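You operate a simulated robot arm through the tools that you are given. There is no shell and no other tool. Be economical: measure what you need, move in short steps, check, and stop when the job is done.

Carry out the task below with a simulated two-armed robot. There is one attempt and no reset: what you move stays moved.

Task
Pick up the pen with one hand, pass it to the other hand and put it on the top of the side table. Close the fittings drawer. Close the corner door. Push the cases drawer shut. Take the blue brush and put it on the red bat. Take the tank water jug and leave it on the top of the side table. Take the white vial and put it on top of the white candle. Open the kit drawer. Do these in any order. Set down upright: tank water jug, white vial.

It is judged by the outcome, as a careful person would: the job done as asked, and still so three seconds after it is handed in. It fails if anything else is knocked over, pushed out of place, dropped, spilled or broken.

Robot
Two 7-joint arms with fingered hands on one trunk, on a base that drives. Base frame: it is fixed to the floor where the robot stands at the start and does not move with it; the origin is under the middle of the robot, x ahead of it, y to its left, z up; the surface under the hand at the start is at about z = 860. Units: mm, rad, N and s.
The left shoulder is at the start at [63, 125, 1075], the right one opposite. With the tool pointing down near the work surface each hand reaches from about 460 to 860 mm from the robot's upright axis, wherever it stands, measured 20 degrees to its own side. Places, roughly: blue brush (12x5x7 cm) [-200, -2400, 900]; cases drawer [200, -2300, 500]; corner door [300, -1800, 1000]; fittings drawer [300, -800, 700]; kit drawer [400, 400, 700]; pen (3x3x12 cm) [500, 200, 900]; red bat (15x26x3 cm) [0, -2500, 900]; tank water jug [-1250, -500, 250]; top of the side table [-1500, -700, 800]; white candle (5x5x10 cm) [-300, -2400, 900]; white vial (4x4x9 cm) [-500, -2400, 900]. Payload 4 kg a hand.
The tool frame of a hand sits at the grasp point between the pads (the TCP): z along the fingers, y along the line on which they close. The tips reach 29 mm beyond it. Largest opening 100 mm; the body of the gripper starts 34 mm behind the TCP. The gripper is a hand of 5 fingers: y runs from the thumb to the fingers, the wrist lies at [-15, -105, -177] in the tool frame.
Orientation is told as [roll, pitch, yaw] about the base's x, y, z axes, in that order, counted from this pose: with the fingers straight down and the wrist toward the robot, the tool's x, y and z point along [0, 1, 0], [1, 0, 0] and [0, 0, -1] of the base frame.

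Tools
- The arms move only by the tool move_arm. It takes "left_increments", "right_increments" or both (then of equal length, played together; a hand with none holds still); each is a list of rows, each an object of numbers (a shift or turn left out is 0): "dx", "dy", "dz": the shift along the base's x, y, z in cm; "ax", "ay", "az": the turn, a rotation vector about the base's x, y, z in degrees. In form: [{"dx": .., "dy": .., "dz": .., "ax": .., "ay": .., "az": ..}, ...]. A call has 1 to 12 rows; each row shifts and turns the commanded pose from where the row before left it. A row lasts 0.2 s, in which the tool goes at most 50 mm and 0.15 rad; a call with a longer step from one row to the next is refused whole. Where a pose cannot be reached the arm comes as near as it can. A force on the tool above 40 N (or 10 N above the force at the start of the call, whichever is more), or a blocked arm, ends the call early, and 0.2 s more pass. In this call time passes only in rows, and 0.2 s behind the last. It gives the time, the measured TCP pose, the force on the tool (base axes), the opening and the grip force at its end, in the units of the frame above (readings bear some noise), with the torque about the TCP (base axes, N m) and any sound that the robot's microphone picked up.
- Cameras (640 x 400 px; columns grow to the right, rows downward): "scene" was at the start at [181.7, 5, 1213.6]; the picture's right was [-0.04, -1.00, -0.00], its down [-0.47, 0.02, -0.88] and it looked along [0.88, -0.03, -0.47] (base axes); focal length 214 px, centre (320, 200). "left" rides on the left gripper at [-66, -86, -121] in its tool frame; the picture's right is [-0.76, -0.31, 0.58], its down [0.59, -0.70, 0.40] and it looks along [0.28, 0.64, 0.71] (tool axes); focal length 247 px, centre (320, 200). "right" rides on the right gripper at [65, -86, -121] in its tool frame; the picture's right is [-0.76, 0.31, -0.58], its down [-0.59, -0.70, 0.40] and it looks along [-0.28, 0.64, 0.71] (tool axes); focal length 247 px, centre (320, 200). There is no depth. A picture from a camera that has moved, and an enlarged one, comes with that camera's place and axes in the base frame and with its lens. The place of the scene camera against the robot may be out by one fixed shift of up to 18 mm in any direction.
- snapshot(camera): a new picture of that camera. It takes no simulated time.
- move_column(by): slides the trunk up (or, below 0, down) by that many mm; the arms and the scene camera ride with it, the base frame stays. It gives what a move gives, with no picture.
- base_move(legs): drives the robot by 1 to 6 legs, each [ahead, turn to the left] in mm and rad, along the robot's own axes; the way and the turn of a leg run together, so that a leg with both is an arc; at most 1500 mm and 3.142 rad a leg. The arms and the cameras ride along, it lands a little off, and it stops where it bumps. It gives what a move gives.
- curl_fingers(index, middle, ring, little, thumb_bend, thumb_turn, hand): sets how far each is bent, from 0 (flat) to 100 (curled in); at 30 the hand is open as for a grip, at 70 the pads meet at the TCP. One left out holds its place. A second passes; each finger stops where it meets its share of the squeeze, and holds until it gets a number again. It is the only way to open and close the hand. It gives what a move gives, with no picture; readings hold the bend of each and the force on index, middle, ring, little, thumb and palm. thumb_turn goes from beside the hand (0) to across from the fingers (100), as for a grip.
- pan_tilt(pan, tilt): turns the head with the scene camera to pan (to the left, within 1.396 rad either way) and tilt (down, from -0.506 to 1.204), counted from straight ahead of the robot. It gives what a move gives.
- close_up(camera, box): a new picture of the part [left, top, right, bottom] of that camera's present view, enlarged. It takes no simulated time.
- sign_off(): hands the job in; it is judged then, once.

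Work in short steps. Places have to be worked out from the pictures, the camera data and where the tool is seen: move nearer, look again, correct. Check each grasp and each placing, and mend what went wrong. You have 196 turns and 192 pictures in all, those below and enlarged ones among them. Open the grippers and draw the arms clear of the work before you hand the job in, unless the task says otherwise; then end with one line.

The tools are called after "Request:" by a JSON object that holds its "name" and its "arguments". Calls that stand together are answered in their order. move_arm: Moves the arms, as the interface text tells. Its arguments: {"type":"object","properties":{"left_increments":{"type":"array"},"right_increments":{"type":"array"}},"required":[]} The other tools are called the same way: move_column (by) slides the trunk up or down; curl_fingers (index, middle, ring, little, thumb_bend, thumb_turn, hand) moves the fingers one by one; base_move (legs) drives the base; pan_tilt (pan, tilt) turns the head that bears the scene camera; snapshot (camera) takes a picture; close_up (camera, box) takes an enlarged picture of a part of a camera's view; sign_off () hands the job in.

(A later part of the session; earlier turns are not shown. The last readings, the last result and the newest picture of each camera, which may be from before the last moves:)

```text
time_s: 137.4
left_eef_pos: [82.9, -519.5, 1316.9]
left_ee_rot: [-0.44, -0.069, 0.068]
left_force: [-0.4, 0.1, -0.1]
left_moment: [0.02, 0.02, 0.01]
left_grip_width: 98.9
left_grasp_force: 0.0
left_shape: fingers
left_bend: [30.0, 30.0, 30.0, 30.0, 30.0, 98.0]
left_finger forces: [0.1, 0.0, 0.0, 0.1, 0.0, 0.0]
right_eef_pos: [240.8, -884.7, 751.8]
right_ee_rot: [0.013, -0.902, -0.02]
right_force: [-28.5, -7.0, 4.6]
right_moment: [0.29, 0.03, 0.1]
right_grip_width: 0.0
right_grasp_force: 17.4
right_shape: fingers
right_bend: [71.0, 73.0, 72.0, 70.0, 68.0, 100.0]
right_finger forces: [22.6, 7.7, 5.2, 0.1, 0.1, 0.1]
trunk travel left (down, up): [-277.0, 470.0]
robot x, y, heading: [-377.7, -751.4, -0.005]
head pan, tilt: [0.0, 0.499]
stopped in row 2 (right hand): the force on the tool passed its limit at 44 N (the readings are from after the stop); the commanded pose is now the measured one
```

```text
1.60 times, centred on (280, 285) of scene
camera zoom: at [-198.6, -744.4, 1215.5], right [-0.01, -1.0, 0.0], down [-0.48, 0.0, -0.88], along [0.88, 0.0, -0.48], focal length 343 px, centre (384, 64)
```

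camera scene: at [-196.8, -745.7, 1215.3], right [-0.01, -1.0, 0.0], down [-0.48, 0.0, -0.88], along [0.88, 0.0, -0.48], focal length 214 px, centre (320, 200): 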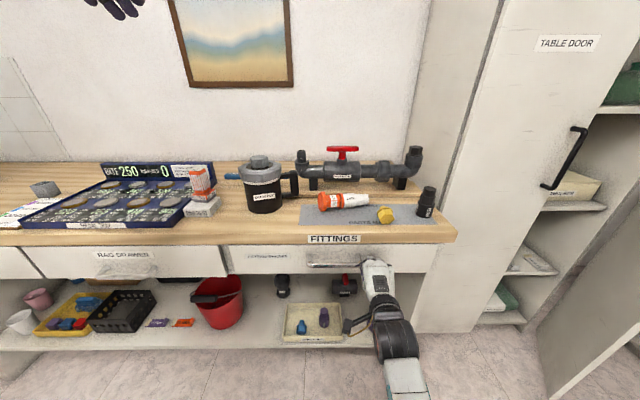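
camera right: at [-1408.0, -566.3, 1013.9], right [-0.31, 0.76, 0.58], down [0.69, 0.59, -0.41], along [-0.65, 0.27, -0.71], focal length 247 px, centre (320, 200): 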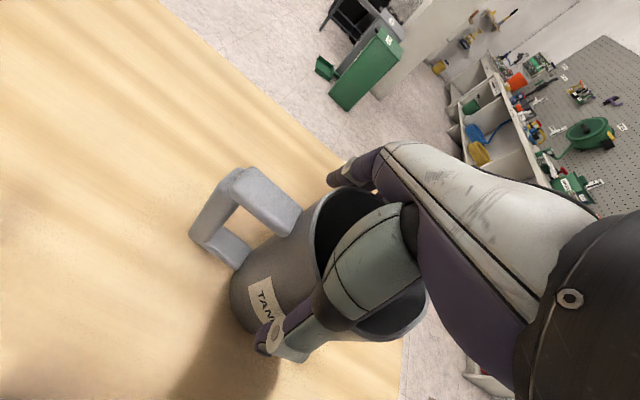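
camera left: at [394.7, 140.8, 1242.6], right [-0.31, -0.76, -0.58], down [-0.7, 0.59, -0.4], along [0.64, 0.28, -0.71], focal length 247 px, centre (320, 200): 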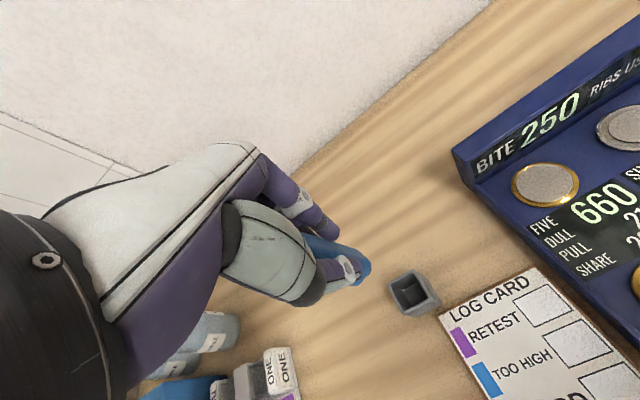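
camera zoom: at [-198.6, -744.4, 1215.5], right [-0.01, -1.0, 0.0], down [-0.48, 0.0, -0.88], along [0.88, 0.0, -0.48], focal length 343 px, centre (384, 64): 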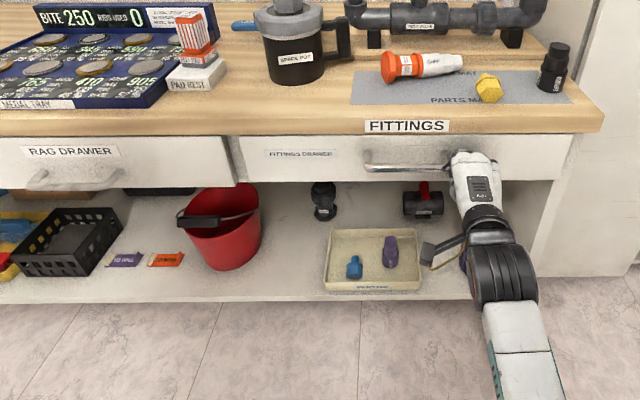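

The fittings drawer is shut. I retract the right hand, raise it, and shift the base for the left hand to pick up the fallen bottle at about [405, -827].

Request:
{"name": "move_arm", "arguments": {"right_increments": [{"dx": -4}, {"dx": -4}, {"dx": -4, "ay": 6}, {"dx": -3, "ay": 8, "dz": 2, "dy": -2}, {"ay": 8, "dz": 4, "dy": -2}, {"ay": 8, "dz": 4, "dy": -2}, {"ay": 8, "dz": 4, "dy": -2}, {"ay": 8, "dz": 4, "dy": -2}, {"ay": 5, "dz": 4, "dy": -2}, {"dz": 4}, {"dz": 4}, {"dz": 4}]}}

Request:
{"name": "base_move", "arguments": {"legs": [[0, -0.75], [170, 0], [0, 0.75]]}}

Request:
{"name": "snapshot", "arguments": {"camera": "scene"}}

```text
time_s: 140.0
left_eef_pos: [87.4, -517.9, 1316.6]
left_ee_rot: [-0.442, -0.067, 0.069]
left_force: [0.6, 0.1, -0.3]
left_moment: [-0.03, -0.02, 0.04]
left_grip_width: 98.6
left_grasp_force: 0.1
left_shape: fingers
left_bend: [30.0, 30.0, 30.0, 30.0, 30.0, 98.0]
left_finger forces: [0.0, 0.1, 0.0, 0.0, 0.0, 0.1]
right_eef_pos: [90.8, -1005.1, 1090.3]
right_ee_rot: [-0.002, -0.009, -0.012]
right_force: [-0.3, 0.4, 0.4]
right_moment: [-0.02, -0.01, -0.01]
right_grip_width: 1.4
right_grasp_force: 0.0
right_shape: fingers
right_bend: [70.0, 70.0, 70.0, 70.0, 70.0, 100.0]
right_finger forces: [0.0, 0.0, 0.0, 0.1, 0.1, 0.0]
trunk travel left (down, up): [-277.0, 470.0]
robot x, y, heading: [-375.0, -753.4, -0.005]
head pan, tilt: [0.0, 0.499]
```

```text
time_s: 145.5
left_eef_pos: [203.2, -620.2, 1315.4]
left_ee_rot: [-0.441, -0.065, 0.096]
left_force: [0.0, -0.4, 0.1]
left_moment: [-0.02, 0.01, 0.01]
left_grip_width: 98.7
left_grasp_force: 0.1
left_shape: fingers
left_bend: [30.0, 30.0, 30.0, 30.0, 30.0, 98.0]
left_finger forces: [0.0, 0.0, 0.0, 0.0, 0.0, 0.1]
right_eef_pos: [220.1, -1103.6, 1091.1]
right_ee_rot: [-0.002, -0.008, 0.017]
right_force: [-0.2, 0.5, -1.0]
right_moment: [0.0, 0.0, 0.01]
right_grip_width: 1.4
right_grasp_force: 0.1
right_shape: fingers
right_bend: [70.0, 70.0, 70.0, 70.0, 70.0, 100.0]
right_finger forces: [0.0, 0.0, 0.0, 0.0, 0.1, 0.0]
trunk travel left (down, up): [-277.0, 470.0]
robot x, y, heading: [-253.8, -862.0, 0.02]
head pan, tilt: [0.0, 0.499]
```

```text
89 pictures are left
camera scene: at [-72.4, -853.3, 1215.0], right [0.02, -1.0, 0.0], down [-0.48, -0.01, -0.88], along [0.88, 0.02, -0.48], focal length 214 px, centre (320, 200)
```

scene: 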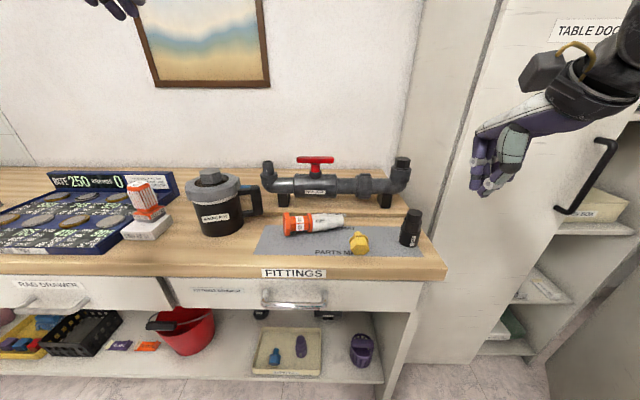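

The bottle lies with its centre near [393, -822]. I bring the left hand above it, pointing down.

Request:
{"name": "move_arm", "arguments": {"left_increments": [{"dx": 1.9, "dy": -2, "dz": -2, "ax": 2.5, "ay": 0.4, "az": -0.5}, {"dx": 1.9, "dy": -2, "dz": -2, "ax": 2.5, "ay": 0.4, "az": -0.5}, {"dx": 1.9, "dy": -2, "dz": -2, "ax": 2.5, "ay": 0.4, "az": -0.5}, {"dx": 1.9, "dy": -2, "dz": -3, "ax": 2.5, "ay": 0.4, "az": -0.5}, {"dx": 1.9, "dy": -2, "dz": -3, "ax": 2.5, "ay": 0.4, "az": -0.5}, {"dx": 1.9, "dy": -2, "dz": -3, "ax": 2.5, "ay": 0.4, "az": -0.5}, {"dx": 1.9, "dy": -2, "dz": -3, "ax": 2.5, "ay": 0.4, "az": -0.5}, {"dx": 1.9, "dy": -2, "dz": -3, "ax": 2.5, "ay": 0.4, "az": -0.5}, {"dx": 1.9, "dy": -2, "dz": -4, "ax": 2.5, "ay": 0.4, "az": -0.5}, {"dx": 1.9, "dy": -2, "dz": -4, "ax": 2.5, "ay": 0.4, "az": -0.5}]}}

Request:
{"name": "snapshot", "arguments": {"camera": "left"}}

Request:
{"name": "snapshot", "arguments": {"camera": "scene"}}

```text
time_s: 147.7
left_eef_pos: [390.7, -821.3, 1025.4]
left_ee_rot: [-0.002, -0.015, -0.012]
left_force: [0.8, -0.1, -0.1]
left_moment: [0.03, -0.03, 0.02]
left_grip_width: 98.7
left_grasp_force: 0.1
left_shape: fingers
left_bend: [30.0, 30.0, 30.0, 30.0, 30.0, 98.0]
left_finger forces: [0.0, 0.1, 0.1, 0.0, 0.0, 0.1]
right_eef_pos: [221.1, -1104.7, 1091.6]
right_ee_rot: [-0.003, -0.009, 0.018]
right_force: [-0.5, 0.1, 0.0]
right_moment: [-0.01, 0.01, -0.03]
right_grip_width: 1.5
right_grasp_force: 0.1
right_shape: fingers
right_bend: [70.0, 70.0, 70.0, 70.0, 70.0, 100.0]
right_finger forces: [0.0, 0.0, 0.0, 0.0, 0.1, 0.0]
trunk travel left (down, up): [-277.0, 470.0]
robot x, y, heading: [-256.3, -860.5, 0.022]
head pan, tilt: [0.0, 0.499]
```

```text
88 pictures are left
camera left: at [304.0, -884.2, 1144.7], right [-0.31, -0.76, -0.58], down [-0.69, 0.6, -0.41], along [0.65, 0.28, -0.7], focal length 247 px, centre (320, 200)
```

left: 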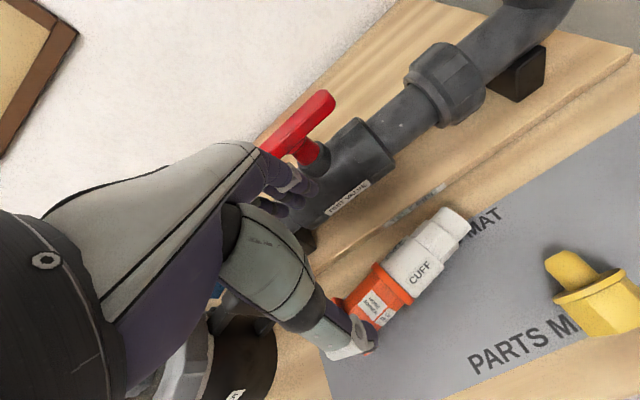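

```text
87 pictures are left
camera scene: at [-71.9, -853.9, 1214.8], right [0.02, -1.0, 0.0], down [-0.48, -0.01, -0.88], along [0.88, 0.02, -0.48], focal length 214 px, centre (320, 200)
```

scene: 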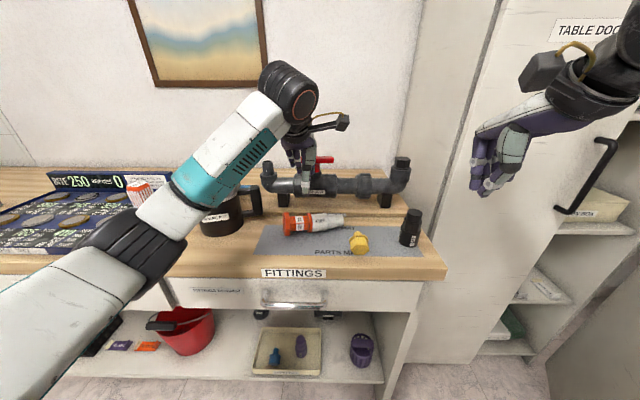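

The part (an orange/white "cuff") lies from [378, -748] to [410, -906]. I align the hand's yaw with it (+11.5°) and go down to about z 905.

Request:
{"name": "move_arm", "arguments": {"left_increments": [{"az": 6, "dx": 0.5, "dy": -0.8, "dz": -2}, {"az": 5.5, "dz": -3}, {"dz": -3}, {"dz": -2}, {"dz": -2}]}}

Request:
{"name": "snapshot", "arguments": {"camera": "left"}}

Request:
{"name": "close_up", "arguments": {"camera": "scene", "box": [200, 130, 440, 280]}}

```text
time_s: 148.9
left_eef_pos: [396.4, -827.4, 907.0]
left_ee_rot: [-0.005, -0.015, 0.191]
left_force: [-0.3, 0.4, -0.5]
left_moment: [-0.02, 0.03, 0.0]
left_grip_width: 98.5
left_grasp_force: 0.0
left_shape: fingers
left_bend: [30.0, 30.0, 30.0, 30.0, 30.0, 98.0]
left_finger forces: [0.1, 0.0, 0.0, 0.1, 0.0, 0.0]
right_eef_pos: [220.8, -1106.1, 1090.3]
right_ee_rot: [-0.002, -0.011, 0.017]
right_force: [-0.5, -0.3, 0.4]
right_moment: [0.0, 0.02, 0.01]
right_grip_width: 1.4
right_grasp_force: 0.0
right_shape: fingers
right_bend: [70.0, 70.0, 70.0, 70.0, 70.0, 100.0]
right_finger forces: [0.1, 0.0, 0.0, 0.0, 0.0, 0.1]
trunk travel left (down, up): [-277.0, 470.0]
robot x, y, heading: [-253.3, -864.4, 0.025]
head pan, tilt: [0.0, 0.499]
```

```text
86 pictures are left
camera left: at [323.6, -907.0, 1026.2], right [-0.15, -0.8, -0.58], down [-0.8, 0.45, -0.41], along [0.59, 0.4, -0.7], focal length 247 px, centre (320, 200)
```

left: 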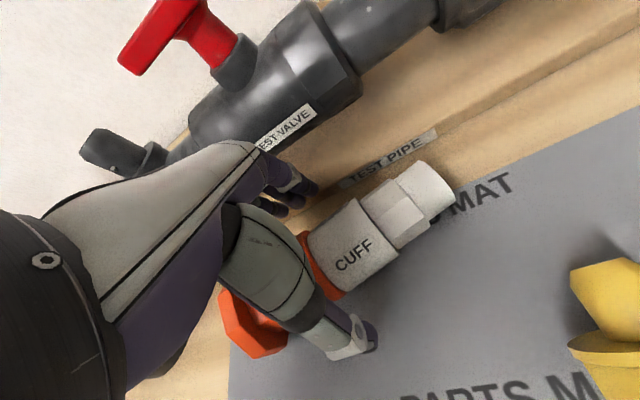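

```text
2.67 times, centred on (320, 205) of scene
camera zoom: at [-72.3, -853.6, 1214.9], right [0.02, -1.0, 0.0], down [-0.48, -0.01, -0.88], along [0.88, 0.02, -0.48], focal length 572 px, centre (320, 187)
```

zoom: 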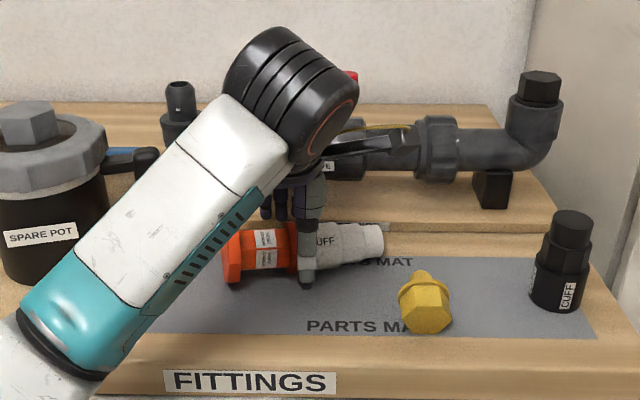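

The thumb and fingers straddle the junction. I lower 11 mm more and close.

Request:
{"name": "move_arm", "arguments": {"left_increments": [{"dz": -0.6}, {"dz": -0.5}]}}

Request:
{"name": "curl_fingers", "arguments": {"hand": "left", "index": 70, "middle": 70, "ring": 70, "little": 70, "thumb_bend": 70}}

Request:
{"name": "snapshot", "arguments": {"camera": "left"}}

```text
time_s: 149.5
left_eef_pos: [395.9, -829.2, 901.2]
left_ee_rot: [-0.006, -0.027, 0.19]
left_force: [-6.6, 0.8, 23.1]
left_moment: [0.47, -1.25, 0.15]
left_grip_width: 98.6
left_grasp_force: 11.5
left_shape: fingers
left_bend: [30.0, 30.0, 30.0, 30.0, 30.0, 98.0]
left_finger forces: [0.0, 22.6, 0.0, 0.0, 0.0, 0.1]
right_eef_pos: [217.2, -1104.5, 1092.9]
right_ee_rot: [-0.002, -0.011, 0.017]
right_force: [0.1, 0.2, -0.2]
right_moment: [0.02, 0.02, 0.01]
right_grip_width: 1.7
right_grasp_force: 0.1
right_shape: fingers
right_bend: [70.0, 70.0, 70.0, 70.0, 70.0, 100.0]
right_finger forces: [0.1, 0.0, 0.0, 0.0, 0.0, 0.0]
trunk travel left (down, up): [-277.0, 470.0]
robot x, y, heading: [-257.0, -869.2, 0.025]
head pan, tilt: [0.0, 0.499]
```

```text
time_s: 150.5
left_eef_pos: [395.9, -829.1, 902.7]
left_ee_rot: [-0.005, -0.026, 0.188]
left_force: [-2.7, 0.9, 34.3]
left_moment: [0.56, -1.94, -0.01]
left_grip_width: 38.6
left_grasp_force: 30.0
left_shape: fingers
left_bend: [58.0, 29.0, 67.0, 69.0, 58.0, 96.0]
left_finger forces: [10.6, 32.4, 2.1, 1.7, 13.2, 0.0]
right_eef_pos: [217.1, -1105.0, 1092.9]
right_ee_rot: [-0.001, -0.015, 0.017]
right_force: [-0.4, -0.4, -0.2]
right_moment: [-0.04, -0.02, 0.0]
right_grip_width: 1.4
right_grasp_force: 0.0
right_shape: fingers
right_bend: [70.0, 70.0, 70.0, 70.0, 70.0, 100.0]
right_finger forces: [0.1, 0.0, 0.1, 0.1, 0.1, 0.0]
trunk travel left (down, up): [-277.0, 470.0]
robot x, y, heading: [-251.9, -866.9, 0.026]
head pan, tilt: [0.0, 0.499]
```

```text
84 pictures are left
camera left: at [320.8, -908.4, 1021.1], right [-0.14, -0.8, -0.58], down [-0.79, 0.45, -0.42], along [0.6, 0.4, -0.7], focal length 247 px, centre (320, 200)
```

left: 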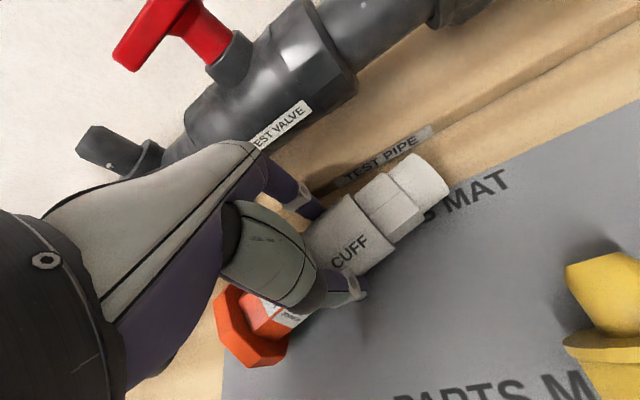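

The middle finger is resting on the raised ledge behind. I lift 12 mm to free it and close it again.

Request:
{"name": "move_arm", "arguments": {"left_increments": [{"dz": 0.6}, {"dz": 0.6}]}}

Request:
{"name": "curl_fingers", "arguments": {"hand": "left", "index": 75, "middle": 75, "ring": 75, "little": 75, "thumb_bend": 75}}

Request:
{"name": "snapshot", "arguments": {"camera": "left"}}

Request:
{"name": "close_up", "arguments": {"camera": "scene", "box": [200, 130, 440, 280]}}

```text
time_s: 151.1
left_eef_pos: [395.5, -827.7, 901.9]
left_ee_rot: [0.005, -0.003, 0.192]
left_force: [-0.1, 0.7, 0.6]
left_moment: [-0.08, -0.04, 0.02]
left_grip_width: 38.8
left_grasp_force: 13.7
left_shape: fingers
left_bend: [58.0, 39.0, 67.0, 69.0, 58.0, 96.0]
left_finger forces: [10.1, 0.0, 2.2, 1.5, 13.3, 0.0]
right_eef_pos: [220.0, -1105.7, 1090.4]
right_ee_rot: [-0.001, -0.011, 0.018]
right_force: [-0.4, 0.1, 0.5]
right_moment: [0.0, 0.0, 0.01]
right_grip_width: 1.5
right_grasp_force: 0.1
right_shape: fingers
right_bend: [70.0, 70.0, 70.0, 70.0, 70.0, 100.0]
right_finger forces: [0.1, 0.0, 0.0, 0.0, 0.1, 0.1]
trunk travel left (down, up): [-277.0, 470.0]
robot x, y, heading: [-253.5, -867.8, 0.026]
head pan, tilt: [0.0, 0.499]
```

```text
time_s: 152.1
left_eef_pos: [397.0, -828.9, 907.6]
left_ee_rot: [-0.002, -0.014, 0.191]
left_force: [0.4, 0.2, -1.9]
left_moment: [-0.01, 0.0, -0.02]
left_grip_width: 39.0
left_grasp_force: 22.2
left_shape: fingers
left_bend: [60.0, 65.0, 73.0, 75.0, 58.0, 93.0]
left_finger forces: [8.6, 8.8, 3.6, 1.6, 22.5, 0.0]
right_eef_pos: [220.2, -1105.4, 1091.6]
right_ee_rot: [-0.001, -0.01, 0.018]
right_force: [0.6, 0.1, 0.2]
right_moment: [0.0, 0.02, -0.02]
right_grip_width: 1.6
right_grasp_force: 0.2
right_shape: fingers
right_bend: [70.0, 70.0, 70.0, 70.0, 70.0, 100.0]
right_finger forces: [0.0, 0.0, 0.1, 0.1, 0.0, 0.0]
trunk travel left (down, up): [-277.0, 470.0]
robot x, y, heading: [-252.9, -863.1, 0.024]
head pan, tilt: [0.0, 0.499]
```

```text
83 pictures are left
camera left: at [324.9, -907.6, 1027.1], right [-0.15, -0.8, -0.58], down [-0.8, 0.45, -0.41], along [0.59, 0.4, -0.7], focal length 247 px, centre (320, 200)
```

left: 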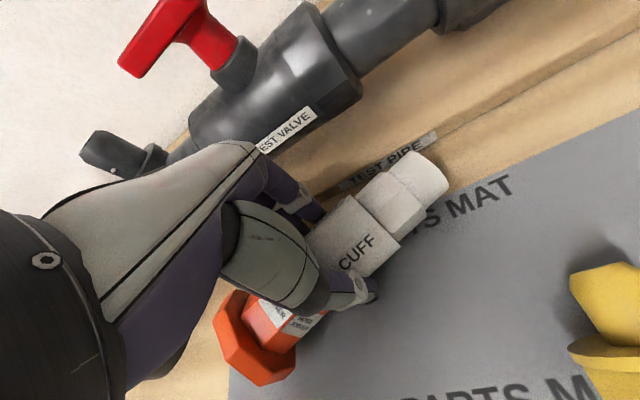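

```text
2.67 times, centred on (320, 205) of scene
camera zoom: at [-72.2, -853.6, 1214.9], right [0.02, -1.0, 0.0], down [-0.48, -0.01, -0.88], along [0.88, 0.02, -0.48], focal length 572 px, centre (320, 187)
```

zoom: 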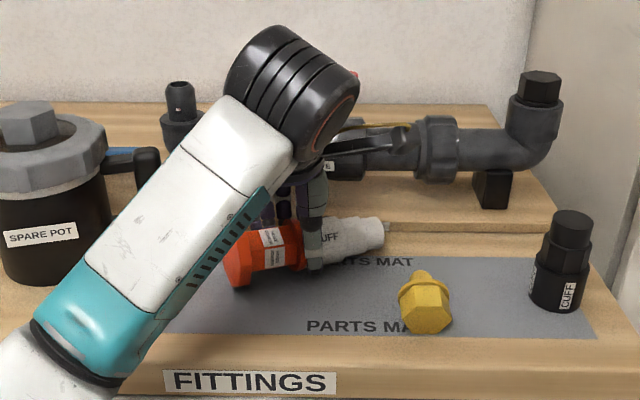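

The part is held (22 N). I lift it clear, back the base 130 mm and yaw the hand so its top will point forward.

Request:
{"name": "move_arm", "arguments": {"left_increments": [{"dz": 2}, {"dz": 3.5}, {"dz": 4}, {"dz": 4}, {"dz": 4}]}}

Request:
{"name": "base_move", "arguments": {"legs": [[-130, 0]]}}

Request:
{"name": "move_arm", "arguments": {"left_increments": [{"az": 8.2}, {"az": 8.2}, {"az": 8.2}, {"az": 8.2}, {"az": 8.2}, {"az": 8}]}}

Request:
{"name": "move_arm", "arguments": {"left_increments": [{"ax": -4.1, "ay": -7.1}, {"ax": -4.1, "ay": -7.1}, {"ax": -4.1, "ay": -7.1}, {"ax": -4.1, "ay": -7.1}, {"ax": -4.1, "ay": -7.1}, {"ax": -4.1, "ay": -7.1}, {"ax": -4.1, "ay": -7.1}, {"ax": -4.1, "ay": -7.1}, {"ax": -4.1, "ay": -7.1}, {"ax": -4.1, "ay": -7.1}, {"ax": -4, "ay": -7}]}}

Request:
{"name": "snapshot", "arguments": {"camera": "scene"}}

```text
time_s: 153.3
left_eef_pos: [396.5, -829.5, 1081.4]
left_ee_rot: [-0.001, -0.013, 0.191]
left_force: [-0.2, 1.4, -1.2]
left_moment: [0.02, -0.01, 0.01]
left_grip_width: 38.4
left_grasp_force: 22.5
left_shape: fingers
left_bend: [60.0, 65.0, 73.0, 75.0, 58.0, 93.0]
left_finger forces: [8.6, 8.8, 3.7, 1.6, 22.4, 0.0]
right_eef_pos: [220.5, -1105.6, 1091.6]
right_ee_rot: [-0.003, -0.011, 0.017]
right_force: [0.3, -0.6, -0.5]
right_moment: [0.03, 0.01, 0.01]
right_grip_width: 1.4
right_grasp_force: 0.0
right_shape: fingers
right_bend: [70.0, 70.0, 70.0, 70.0, 70.0, 100.0]
right_finger forces: [0.0, 0.1, 0.0, 0.0, 0.0, 0.0]
trunk travel left (down, up): [-277.0, 470.0]
robot x, y, heading: [-251.8, -860.1, 0.024]
head pan, tilt: [0.0, 0.499]
```

```text
time_s: 154.6
left_eef_pos: [267.1, -832.2, 1079.8]
left_ee_rot: [-0.002, -0.014, 0.19]
left_force: [-0.4, 0.1, -1.9]
left_moment: [0.0, -0.05, -0.03]
left_grip_width: 38.5
left_grasp_force: 22.6
left_shape: fingers
left_bend: [60.0, 65.0, 73.0, 75.0, 58.0, 93.0]
left_finger forces: [8.6, 9.1, 3.7, 1.7, 22.5, 0.0]
right_eef_pos: [90.1, -1109.2, 1091.8]
right_ee_rot: [-0.002, -0.012, 0.014]
right_force: [-0.8, 0.3, -0.1]
right_moment: [0.0, 0.02, 0.04]
right_grip_width: 1.3
right_grasp_force: 0.1
right_shape: fingers
right_bend: [70.0, 70.0, 70.0, 70.0, 70.0, 100.0]
right_finger forces: [0.0, 0.0, 0.0, 0.0, 0.0, 0.0]
trunk travel left (down, up): [-277.0, 470.0]
robot x, y, heading: [-381.1, -871.3, 0.02]
head pan, tilt: [0.0, 0.499]
```

```text
time_s: 156.0
left_eef_pos: [266.7, -832.1, 1080.2]
left_ee_rot: [-0.004, -0.015, 1.045]
left_force: [0.3, -0.7, -1.2]
left_moment: [0.01, -0.01, 0.0]
left_grip_width: 38.4
left_grasp_force: 22.2
left_shape: fingers
left_bend: [61.0, 65.0, 73.0, 75.0, 58.0, 93.0]
left_finger forces: [8.6, 8.5, 3.7, 1.5, 22.3, 0.1]
right_eef_pos: [88.8, -1109.1, 1091.5]
right_ee_rot: [-0.002, -0.011, 0.013]
right_force: [-0.5, -0.2, 0.7]
right_moment: [0.0, -0.01, 0.0]
right_grip_width: 1.5
right_grasp_force: 0.0
right_shape: fingers
right_bend: [70.0, 70.0, 70.0, 70.0, 70.0, 100.0]
right_finger forces: [0.0, 0.0, 0.0, 0.1, 0.1, 0.1]
trunk travel left (down, up): [-277.0, 470.0]
robot x, y, heading: [-386.1, -870.3, 0.017]
head pan, tilt: [0.0, 0.499]
```

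```text
time_s: 158.4
left_eef_pos: [266.1, -832.2, 1080.9]
left_ee_rot: [-1.577, -0.005, 1.062]
left_force: [-0.4, -0.3, -1.5]
left_moment: [0.04, 0.0, 0.01]
left_grip_width: 37.9
left_grasp_force: 22.1
left_shape: fingers
left_bend: [61.0, 65.0, 73.0, 75.0, 58.0, 93.0]
left_finger forces: [8.3, 8.5, 3.5, 1.4, 21.7, 0.0]
right_eef_pos: [88.7, -1109.5, 1090.7]
right_ee_rot: [-0.001, -0.011, 0.014]
right_force: [0.1, 0.4, 0.5]
right_moment: [0.0, 0.0, 0.01]
right_grip_width: 1.3
right_grasp_force: 0.0
right_shape: fingers
right_bend: [70.0, 70.0, 70.0, 70.0, 70.0, 100.0]
right_finger forces: [0.1, 0.1, 0.0, 0.1, 0.0, 0.1]
trunk travel left (down, up): [-277.0, 470.0]
robot x, y, heading: [-382.7, -870.5, 0.021]
head pan, tilt: [0.0, 0.499]
```

```text
81 pictures are left
camera scene: at [-203.0, -857.5, 1215.0], right [0.02, -1.0, 0.0], down [-0.48, -0.01, -0.88], along [0.88, 0.02, -0.48], focal length 214 px, centre (320, 200)
```

scene: 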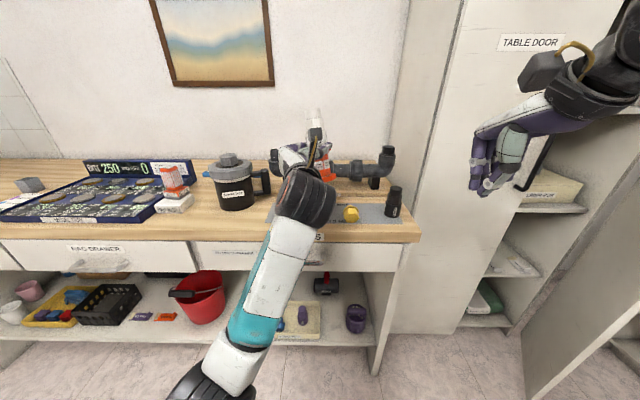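

The part is upright in the hand. I check its tilt.

Request:
{"name": "close_up", "arguments": {"camera": "scene", "box": [250, 90, 390, 220]}}

Request:
{"name": "snapshot", "arguments": {"camera": "left"}}

```text
3.08 times, centred on (320, 155) of scene
camera zoom: at [-203.0, -857.5, 1215.0], right [0.02, -1.0, 0.0], down [-0.48, -0.01, -0.88], along [0.88, 0.02, -0.48], focal length 660 px, centre (320, 338)
```

zoom: 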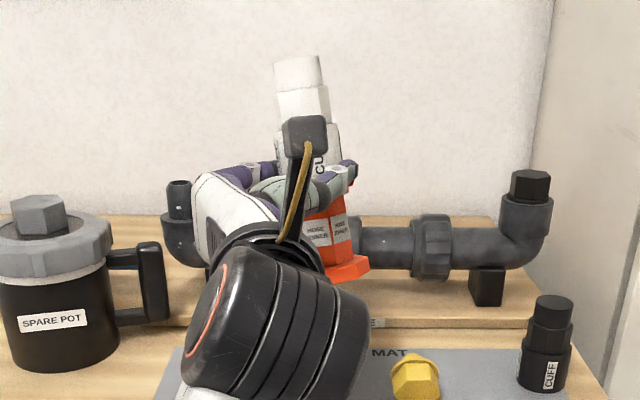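

```text
79 pictures are left
camera left: at [119.2, -846.9, 1144.2], right [0.35, -0.55, 0.76], down [0.01, -0.81, -0.59], along [0.94, 0.21, -0.28], focal length 247 px, centre (320, 200)
```

left: 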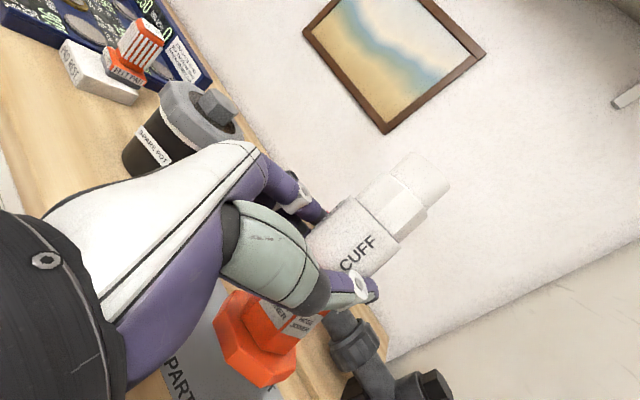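

The part leans about 11° about the hand's axis; I correct that and carry it over its original spot, about [355, -742].

Request:
{"name": "move_arm", "arguments": {"left_increments": [{"ax": 5, "ay": -2.9, "dx": 1.5, "dy": 1.5}, {"ax": 5, "ay": -2.9, "dx": 1.5, "dy": 1.5}, {"dx": 1.5, "dy": 1.5, "dz": -2}, {"dx": 1.5, "dy": 1.5, "dz": -2}, {"dx": 1.5, "dy": 1.5, "dz": -2}, {"dx": 1.2, "dy": 1.5, "dz": -2}, {"dz": -2}]}}

Request:
{"name": "snapshot", "arguments": {"camera": "left"}}

Request:
{"name": "close_up", "arguments": {"camera": "scene", "box": [200, 100, 400, 260]}}

```text
time_s: 160.0
left_eef_pos: [354.9, -741.6, 980.1]
left_ee_rot: [-1.578, -0.208, 1.06]
left_force: [-0.1, -0.4, -1.4]
left_moment: [0.07, 0.03, -0.02]
left_grip_width: 37.7
left_grasp_force: 21.6
left_shape: fingers
left_bend: [61.0, 65.0, 73.0, 75.0, 58.0, 93.0]
left_finger forces: [8.4, 8.4, 3.4, 1.4, 22.0, 0.0]
right_eef_pos: [89.4, -1110.7, 1091.3]
right_ee_rot: [-0.001, -0.009, 0.014]
right_force: [0.5, -0.5, -0.4]
right_moment: [0.0, -0.01, 0.03]
right_grip_width: 1.5
right_grasp_force: 0.1
right_shape: fingers
right_bend: [70.0, 70.0, 70.0, 70.0, 70.0, 100.0]
right_finger forces: [0.0, 0.0, 0.0, 0.0, 0.0, 0.1]
trunk travel left (down, up): [-277.0, 470.0]
robot x, y, heading: [-384.4, -866.8, 0.022]
head pan, tilt: [0.0, 0.499]
```

```text
78 pictures are left
camera left: at [201.3, -766.9, 1026.2], right [0.28, -0.68, 0.68], down [0.07, -0.69, -0.72], along [0.96, 0.25, -0.14], focal length 247 px, centre (320, 200)
```

left: 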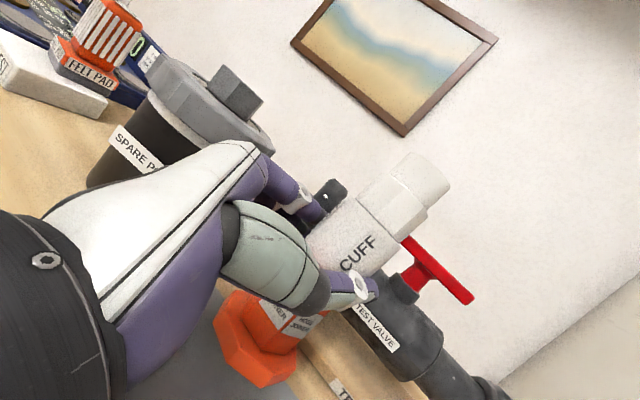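

```text
2.50 times, centred on (300, 180) of scene
camera zoom: at [-202.8, -857.3, 1214.9], right [0.02, -1.0, 0.0], down [-0.48, -0.01, -0.88], along [0.88, 0.02, -0.48], focal length 536 px, centre (370, 250)
```

zoom: 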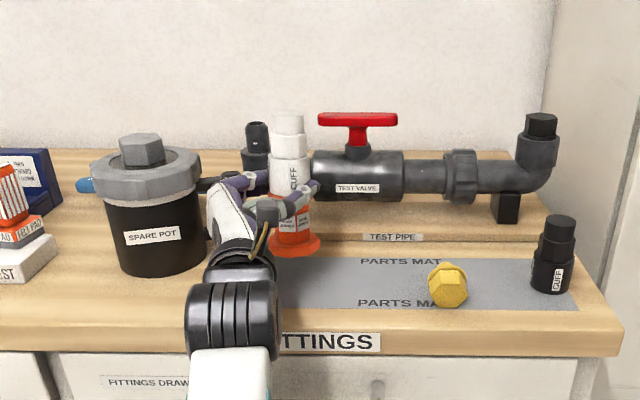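

It is vertical now. I lower gently to contact.

Request:
{"name": "move_arm", "arguments": {"left_increments": [{"dz": -1, "dy": -0.3}, {"dz": -0.7}, {"dz": -0.4}, {"dz": -0.3}, {"dz": -0.3}, {"dz": -0.3}]}}

Request:
{"name": "close_up", "arguments": {"camera": "scene", "box": [220, 120, 360, 240]}}

```text
time_s: 161.4
left_eef_pos: [352.7, -747.1, 951.0]
left_ee_rot: [-1.578, -0.208, 1.062]
left_force: [0.2, 0.6, -1.8]
left_moment: [0.03, 0.03, -0.01]
left_grip_width: 37.9
left_grasp_force: 21.6
left_shape: fingers
left_bend: [61.0, 65.0, 73.0, 75.0, 58.0, 93.0]
left_finger forces: [8.4, 8.3, 3.4, 1.4, 21.8, 0.0]
right_eef_pos: [90.8, -1109.7, 1091.4]
right_ee_rot: [-0.002, -0.01, 0.014]
right_force: [-0.5, 0.4, 0.2]
right_moment: [0.03, -0.01, -0.03]
right_grip_width: 1.2
right_grasp_force: 0.1
right_shape: fingers
right_bend: [70.0, 70.0, 70.0, 70.0, 70.0, 100.0]
right_finger forces: [0.0, 0.1, 0.0, 0.0, 0.1, 0.1]
trunk travel left (down, up): [-277.0, 470.0]
robot x, y, heading: [-384.7, -867.9, 0.018]
head pan, tilt: [0.0, 0.499]
```

```text
3.33 times, centred on (290, 180) of scene
camera zoom: at [-202.9, -857.3, 1214.9], right [0.02, -1.0, 0.0], down [-0.48, -0.01, -0.88], along [0.88, 0.02, -0.48], focal length 715 px, centre (420, 267)
```

zoom: 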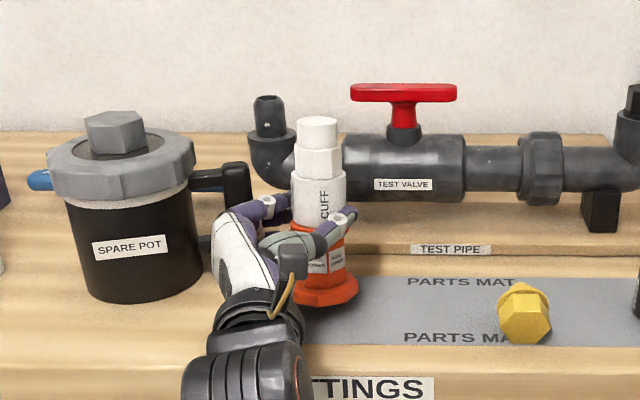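

Still slightly above. I continue down.

Request:
{"name": "move_arm", "arguments": {"left_increments": [{"dz": -0.3}, {"dz": -0.3}, {"dz": -0.3}, {"dz": -0.3}, {"dz": -0.2}]}}

Request:
{"name": "close_up", "arguments": {"camera": "scene", "box": [220, 120, 360, 240]}}

```text
time_s: 162.6
left_eef_pos: [353.5, -745.6, 937.2]
left_ee_rot: [-1.579, -0.206, 1.063]
left_force: [-0.4, -0.4, 2.1]
left_moment: [-0.02, -0.09, -0.03]
left_grip_width: 38.1
left_grasp_force: 21.9
left_shape: fingers
left_bend: [61.0, 65.0, 73.0, 75.0, 58.0, 93.0]
left_finger forces: [8.4, 8.2, 3.5, 1.3, 22.4, 0.0]
right_eef_pos: [88.1, -1110.3, 1091.8]
right_ee_rot: [-0.002, -0.011, 0.015]
right_force: [-0.4, -0.1, -0.3]
right_moment: [0.05, 0.01, 0.02]
right_grip_width: 1.5
right_grasp_force: 0.0
right_shape: fingers
right_bend: [70.0, 70.0, 70.0, 70.0, 70.0, 100.0]
right_finger forces: [0.1, 0.0, 0.0, 0.0, 0.0, 0.0]
trunk travel left (down, up): [-277.0, 470.0]
robot x, y, heading: [-389.0, -869.7, 0.018]
head pan, tilt: [0.0, 0.499]
```

```text
3.33 times, centred on (290, 180) of scene
camera zoom: at [-203.4, -857.3, 1215.1], right [0.02, -1.0, 0.0], down [-0.48, -0.01, -0.88], along [0.88, 0.02, -0.48], focal length 715 px, centre (420, 267)
```

zoom: 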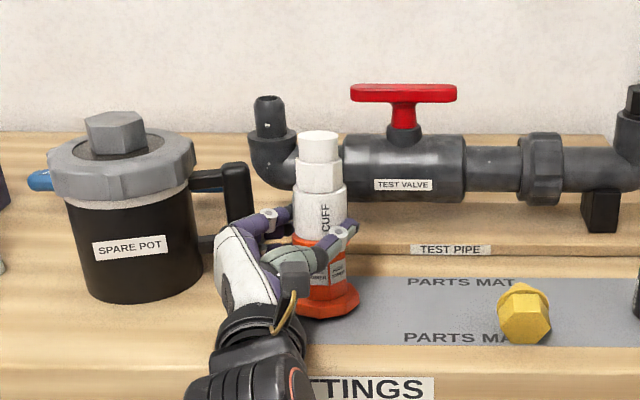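

Contact reached. I release the thumb first, then the fingers just a little because the pot handle is near.

Request:
{"name": "curl_fingers", "arguments": {"hand": "left", "thumb_bend": 50, "index": 57, "middle": 61, "ring": 64, "little": 64}}

Request:
{"name": "curl_fingers", "arguments": {"hand": "left", "thumb_bend": 32, "index": 50, "middle": 52, "ring": 52, "little": 52}}

Request:
{"name": "close_up", "arguments": {"camera": "scene", "box": [220, 120, 360, 240]}}

Request:
{"name": "snapshot", "arguments": {"camera": "left"}}

```text
time_s: 163.6
left_eef_pos: [353.6, -745.8, 936.1]
left_ee_rot: [-1.578, -0.207, 1.06]
left_force: [-0.5, 0.4, 1.7]
left_moment: [-0.13, 0.04, -0.01]
left_grip_width: 42.8
left_grasp_force: 3.2
left_shape: fingers
left_bend: [56.0, 61.0, 64.0, 64.0, 50.0, 96.0]
left_finger forces: [0.0, 1.3, 0.1, 0.0, 3.2, 0.1]
right_eef_pos: [89.1, -1108.8, 1091.1]
right_ee_rot: [-0.002, -0.012, 0.014]
right_force: [0.2, -0.2, -0.1]
right_moment: [-0.02, -0.03, 0.03]
right_grip_width: 1.4
right_grasp_force: 0.0
right_shape: fingers
right_bend: [70.0, 70.0, 70.0, 70.0, 70.0, 100.0]
right_finger forces: [0.1, 0.1, 0.0, 0.1, 0.0, 0.0]
trunk travel left (down, up): [-277.0, 470.0]
robot x, y, heading: [-381.7, -869.8, 0.02]
head pan, tilt: [0.0, 0.499]
```

```text
time_s: 164.6
left_eef_pos: [353.6, -746.7, 936.1]
left_ee_rot: [-1.579, -0.206, 1.063]
left_force: [-0.1, 0.2, -0.5]
left_moment: [0.0, -0.02, -0.01]
left_grip_width: 72.0
left_grasp_force: 0.0
left_shape: fingers
left_bend: [50.0, 52.0, 52.0, 52.0, 32.0, 97.0]
left_finger forces: [0.1, 0.0, 0.0, 0.0, 0.0, 0.1]
right_eef_pos: [89.1, -1110.1, 1091.8]
right_ee_rot: [-0.002, -0.011, 0.015]
right_force: [-0.4, 0.3, 1.2]
right_moment: [0.03, -0.03, 0.01]
right_grip_width: 1.4
right_grasp_force: 0.1
right_shape: fingers
right_bend: [70.0, 70.0, 70.0, 70.0, 70.0, 100.0]
right_finger forces: [0.0, 0.0, 0.0, 0.0, 0.0, 0.0]
trunk travel left (down, up): [-277.0, 470.0]
robot x, y, heading: [-383.8, -871.1, 0.02]
head pan, tilt: [0.0, 0.499]
```

```text
3.33 times, centred on (290, 180) of scene
camera zoom: at [-203.1, -857.3, 1215.0], right [0.02, -1.0, 0.0], down [-0.48, -0.01, -0.88], along [0.88, 0.02, -0.48], focal length 715 px, centre (420, 267)
```

zoom: 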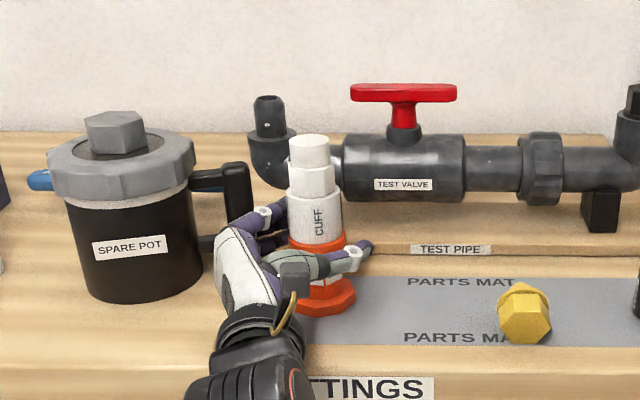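

```text
73 pictures are left
camera left: at [201.1, -770.5, 982.5], right [0.28, -0.68, 0.68], down [0.07, -0.69, -0.72], along [0.96, 0.25, -0.14], focal length 247 px, centre (320, 200)
```

left: 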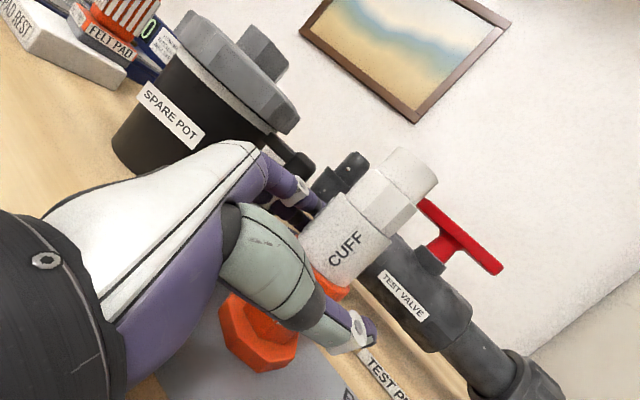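

The part stands upright. I lift the hand straight up past its narrower top, then retreat.

Request:
{"name": "move_arm", "arguments": {"left_increments": [{"dz": 1}, {"dz": 2}, {"dz": 3}, {"dz": 4}, {"dz": 4}, {"dz": 4}, {"dx": -4, "dy": 2}, {"dx": -4, "dy": 2}, {"dx": -4, "dy": 2}]}}

Request:
{"name": "snapshot", "arguments": {"camera": "scene"}}

```text
time_s: 166.6
left_eef_pos: [234.0, -683.3, 1115.7]
left_ee_rot: [-1.578, -0.204, 1.059]
left_force: [0.2, -0.2, 0.6]
left_moment: [-0.02, -0.04, -0.01]
left_grip_width: 72.3
left_grasp_force: 0.0
left_shape: fingers
left_bend: [50.0, 52.0, 52.0, 52.0, 32.0, 98.0]
left_finger forces: [0.1, 0.0, 0.1, 0.0, 0.1, 0.0]
right_eef_pos: [88.5, -1108.7, 1090.7]
right_ee_rot: [-0.002, -0.012, 0.014]
right_force: [0.4, 0.2, -0.1]
right_moment: [0.04, -0.03, 0.0]
right_grip_width: 1.5
right_grasp_force: 0.1
right_shape: fingers
right_bend: [70.0, 70.0, 70.0, 70.0, 70.0, 100.0]
right_finger forces: [0.0, 0.0, 0.0, 0.0, 0.0, 0.0]
trunk travel left (down, up): [-277.0, 470.0]
robot x, y, heading: [-383.5, -869.9, 0.024]
head pan, tilt: [0.0, 0.499]
```

```text
72 pictures are left
camera scene: at [-203.3, -857.2, 1215.0], right [0.02, -1.0, 0.0], down [-0.48, -0.01, -0.88], along [0.88, 0.02, -0.48], focal length 214 px, centre (320, 200)
```

scene: 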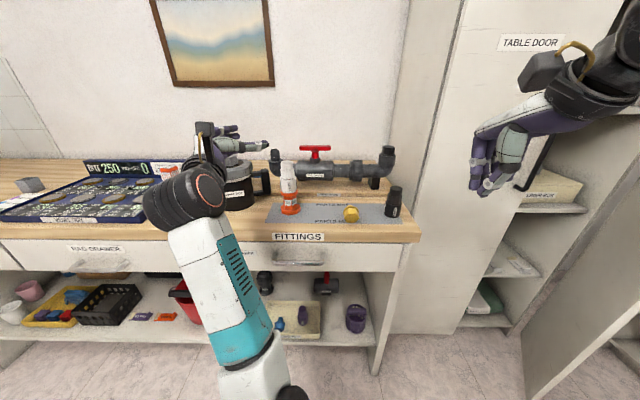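

The part stands again where it belongs. I turn the left hand back to pointing down and look toward the corner on the right.

Request:
{"name": "move_arm", "arguments": {"left_increments": [{"ax": 4.1, "ay": 7.1, "dz": 1}, {"ax": 4.1, "ay": 7.1, "dz": 1}, {"ax": 4.1, "ay": 7.1, "dz": 1}, {"ax": 4.1, "ay": 7.1, "dz": 1}, {"ax": 4.1, "ay": 7.1, "dz": 1}, {"ax": 4.1, "ay": 7.1, "dz": 1}, {"ax": 4.1, "ay": 7.1, "dx": -1}, {"ax": 4.1, "ay": 7.1, "dx": -1}, {"ax": 4.1, "ay": 7.1, "dx": -1}, {"ax": 4.1, "ay": 7.1, "dx": -1}]}}

Request:
{"name": "move_arm", "arguments": {"left_increments": [{"az": -8.2}, {"az": -8.2}, {"az": -8.2}, {"az": -8.2}, {"az": -8.2}, {"az": -8.2}]}}

Request:
{"name": "base_move", "arguments": {"legs": [[-250, 0], [0, -1.0]]}}

Request:
{"name": "pan_tilt", "arguments": {"pan": 0, "tilt": 0.35}}

Request:
{"name": "snapshot", "arguments": {"camera": "scene"}}

```text
time_s: 168.8
left_eef_pos: [229.2, -663.2, 1172.1]
left_ee_rot: [-0.138, -0.042, 0.845]
left_force: [0.5, -0.1, 0.4]
left_moment: [0.0, -0.01, 0.03]
left_grip_width: 72.1
left_grasp_force: 0.1
left_shape: fingers
left_bend: [50.0, 52.0, 52.0, 52.0, 32.0, 98.0]
left_finger forces: [0.1, 0.0, 0.1, 0.0, 0.0, 0.0]
left hand out of reach, approached as far as the arm can: row 8, 9, 10
right_eef_pos: [89.6, -1109.3, 1091.5]
right_ee_rot: [0.0, -0.012, 0.012]
right_force: [-0.3, 1.1, 0.0]
right_moment: [-0.03, 0.0, 0.01]
right_grip_width: 1.2
right_grasp_force: 0.0
right_shape: fingers
right_bend: [70.0, 70.0, 70.0, 70.0, 70.0, 100.0]
right_finger forces: [0.0, 0.1, 0.0, 0.0, 0.1, 0.0]
trunk travel left (down, up): [-277.0, 470.0]
robot x, y, heading: [-385.0, -867.6, 0.026]
head pan, tilt: [0.0, 0.499]
```

```text
time_s: 170.2
left_eef_pos: [246.0, -656.6, 1171.5]
left_ee_rot: [-0.14, -0.044, -0.018]
left_force: [-0.1, 0.6, 1.2]
left_moment: [0.01, -0.01, 0.0]
left_grip_width: 72.3
left_grasp_force: 0.1
left_shape: fingers
left_bend: [50.0, 52.0, 52.0, 52.0, 32.0, 98.0]
left_finger forces: [0.2, 0.0, 0.1, 0.0, 0.0, 0.0]
left hand out of reach, approached as far as the arm can: row 3, 4, 5, 6
right_eef_pos: [89.2, -1109.0, 1091.3]
right_ee_rot: [-0.002, -0.011, 0.014]
right_force: [-0.5, -0.5, 0.0]
right_moment: [0.0, 0.01, 0.0]
right_grip_width: 1.1
right_grasp_force: 0.2
right_shape: fingers
right_bend: [70.0, 70.0, 70.0, 70.0, 70.0, 100.0]
right_finger forces: [0.0, 0.0, 0.1, 0.1, 0.1, 0.0]
trunk travel left (down, up): [-277.0, 470.0]
robot x, y, heading: [-386.5, -869.3, 0.019]
head pan, tilt: [0.0, 0.499]
```

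```text
time_s: 174.7
left_eef_pos: [-121.9, -1290.4, 1172.5]
left_ee_rot: [-0.14, -0.045, -1.015]
left_force: [-0.1, 0.3, -0.6]
left_moment: [0.0, 0.01, 0.03]
left_grip_width: 71.8
left_grasp_force: 0.0
left_shape: fingers
left_bend: [50.0, 52.0, 52.0, 52.0, 32.0, 98.0]
left_finger forces: [0.1, 0.0, 0.0, 0.1, 0.0, 0.0]
right_eef_pos: [-586.6, -1401.8, 1090.7]
right_ee_rot: [0.0, -0.011, -0.988]
right_force: [-0.2, 0.1, 0.4]
right_moment: [-0.01, -0.01, 0.02]
right_grip_width: 1.2
right_grasp_force: 0.0
right_shape: fingers
right_bend: [70.0, 70.0, 70.0, 70.0, 70.0, 100.0]
right_finger forces: [0.0, 0.0, 0.0, 0.0, 0.1, 0.0]
trunk travel left (down, up): [-277.0, 470.0]
robot x, y, heading: [-639.9, -874.1, -0.984]
head pan, tilt: [0.0, 0.499]
```

```text
time_s: 175.3
left_eef_pos: [-121.0, -1291.2, 1171.7]
left_ee_rot: [-0.141, -0.045, -1.017]
left_force: [-0.2, 0.9, -0.3]
left_moment: [-0.01, -0.06, -0.02]
left_grip_width: 72.2
left_grasp_force: 0.0
left_shape: fingers
left_bend: [50.0, 52.0, 52.0, 52.0, 32.0, 98.0]
left_finger forces: [0.0, 0.1, 0.0, 0.1, 0.0, 0.0]
right_eef_pos: [-586.0, -1401.1, 1091.6]
right_ee_rot: [-0.001, -0.012, -0.987]
right_force: [-0.4, -0.4, -0.6]
right_moment: [-0.02, 0.0, 0.02]
right_grip_width: 1.3
right_grasp_force: 0.1
right_shape: fingers
right_bend: [70.0, 70.0, 70.0, 70.0, 70.0, 100.0]
right_finger forces: [0.0, 0.0, 0.0, 0.0, 0.1, 0.0]
trunk travel left (down, up): [-277.0, 470.0]
robot x, y, heading: [-637.1, -871.5, -0.98]
head pan, tilt: [0.0, 0.351]
```

```text
71 pictures are left
camera scene: at [-531.4, -1007.2, 1228.6], right [-0.83, -0.55, 0.0], down [-0.19, 0.29, -0.94], along [0.52, -0.78, -0.34], focal length 214 px, centre (320, 200)
```

scene: 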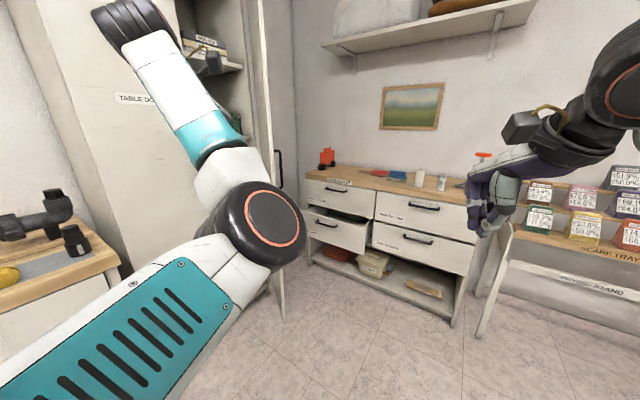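

I can see the open corner cabinet door edge-on and the counter with drawers beyond. I drive closer for a good view.

Request:
{"name": "base_move", "arguments": {"legs": [[0, -0.5], [450, 0]]}}

Request:
{"name": "pan_tilt", "arguments": {"pan": 0.1, "tilt": 0.4}}

Request:
{"name": "snapshot", "arguments": {"camera": "scene"}}

Request:
{"name": "pan_tilt", "arguments": {"pan": 0.9, "tilt": 0.2}}

Request:
{"name": "snapshot", "arguments": {"camera": "scene"}}

```text
time_s: 179.6
left_eef_pos: [-355.3, -1941.9, 1172.3]
left_ee_rot: [-0.142, -0.041, -1.524]
left_force: [-1.5, -0.7, -0.6]
left_moment: [0.03, 0.03, -0.02]
left_grip_width: 72.3
left_grasp_force: 0.0
left_shape: fingers
left_bend: [50.0, 52.0, 52.0, 52.0, 32.0, 98.0]
left_finger forces: [0.0, 0.0, 0.0, 0.0, 0.0, 0.0]
right_eef_pos: [-816.5, -1811.5, 1091.3]
right_ee_rot: [-0.003, -0.008, -1.497]
right_force: [0.8, -0.1, 0.4]
right_moment: [0.02, -0.05, -0.01]
right_grip_width: 1.5
right_grasp_force: 0.0
right_shape: fingers
right_bend: [70.0, 70.0, 70.0, 70.0, 70.0, 100.0]
right_finger forces: [0.0, 0.0, 0.0, 0.0, 0.0, 0.0]
trunk travel left (down, up): [-277.0, 470.0]
robot x, y, heading: [-605.0, -1323.0, -1.497]
head pan, tilt: [0.0, 0.351]
```

```text
time_s: 180.2
left_eef_pos: [-355.1, -1940.5, 1171.7]
left_ee_rot: [-0.142, -0.044, -1.525]
left_force: [-0.2, -0.5, -0.2]
left_moment: [-0.02, 0.0, 0.0]
left_grip_width: 72.1
left_grasp_force: 0.1
left_shape: fingers
left_bend: [50.0, 52.0, 52.0, 52.0, 32.0, 98.0]
left_finger forces: [0.1, 0.0, 0.0, 0.0, 0.0, 0.0]
right_eef_pos: [-816.3, -1812.0, 1091.1]
right_ee_rot: [0.0, -0.009, -1.498]
right_force: [1.1, 0.0, -1.0]
right_moment: [-0.02, -0.01, 0.01]
right_grip_width: 1.4
right_grasp_force: 0.0
right_shape: fingers
right_bend: [70.0, 70.0, 70.0, 70.0, 70.0, 100.0]
right_finger forces: [0.0, 0.0, 0.0, 0.1, 0.1, 0.0]
trunk travel left (down, up): [-277.0, 470.0]
robot x, y, heading: [-602.2, -1323.4, -1.496]
head pan, tilt: [0.099, 0.4]
```

```text
70 pictures are left
camera scene: at [-568.5, -1485.2, 1224.1], right [-0.98, -0.18, 0.0], down [-0.07, 0.38, -0.92], along [0.16, -0.91, -0.39], focal length 214 px, centre (320, 200)
```

scene: 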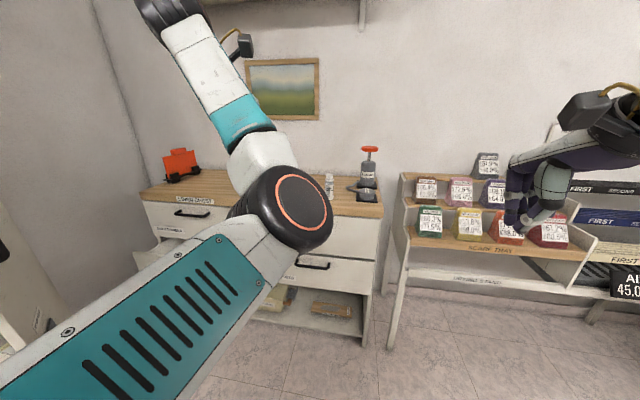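

```text
time_s: 181.4
left_eef_pos: [-355.7, -1941.5, 1172.2]
left_ee_rot: [-0.141, -0.044, -1.525]
left_force: [0.5, 0.8, -0.8]
left_moment: [0.03, 0.02, 0.0]
left_grip_width: 72.3
left_grasp_force: 0.2
left_shape: fingers
left_bend: [50.0, 52.0, 52.0, 52.0, 32.0, 98.0]
left_finger forces: [0.1, 0.0, 0.0, 0.0, 0.0, 0.0]
right_eef_pos: [-816.6, -1811.1, 1090.3]
right_ee_rot: [-0.003, -0.012, -1.498]
right_force: [-0.1, 0.6, 0.3]
right_moment: [0.04, -0.04, -0.02]
right_grip_width: 1.4
right_grasp_force: 0.1
right_shape: fingers
right_bend: [70.0, 70.0, 70.0, 70.0, 70.0, 100.0]
right_finger forces: [0.1, 0.1, 0.0, 0.0, 0.0, 0.0]
trunk travel left (down, up): [-277.0, 470.0]
robot x, y, heading: [-606.3, -1327.6, -1.494]
head pan, tilt: [0.901, 0.201]
```

```text
69 pictures are left
camera scene: at [-507.6, -1446.1, 1242.6], right [-0.56, -0.83, 0.0], down [-0.17, 0.11, -0.98], along [0.81, -0.55, -0.2], focal length 214 px, centre (320, 200)
```

scene: 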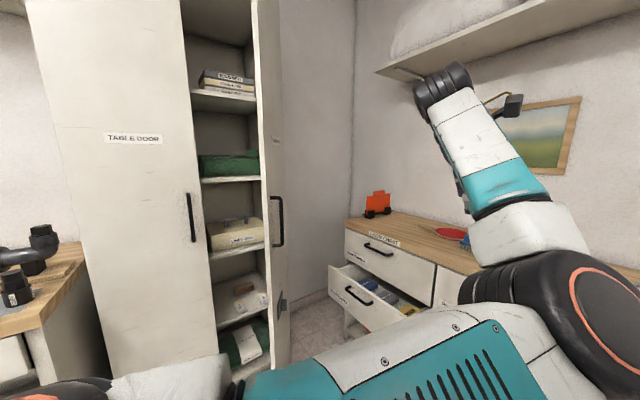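

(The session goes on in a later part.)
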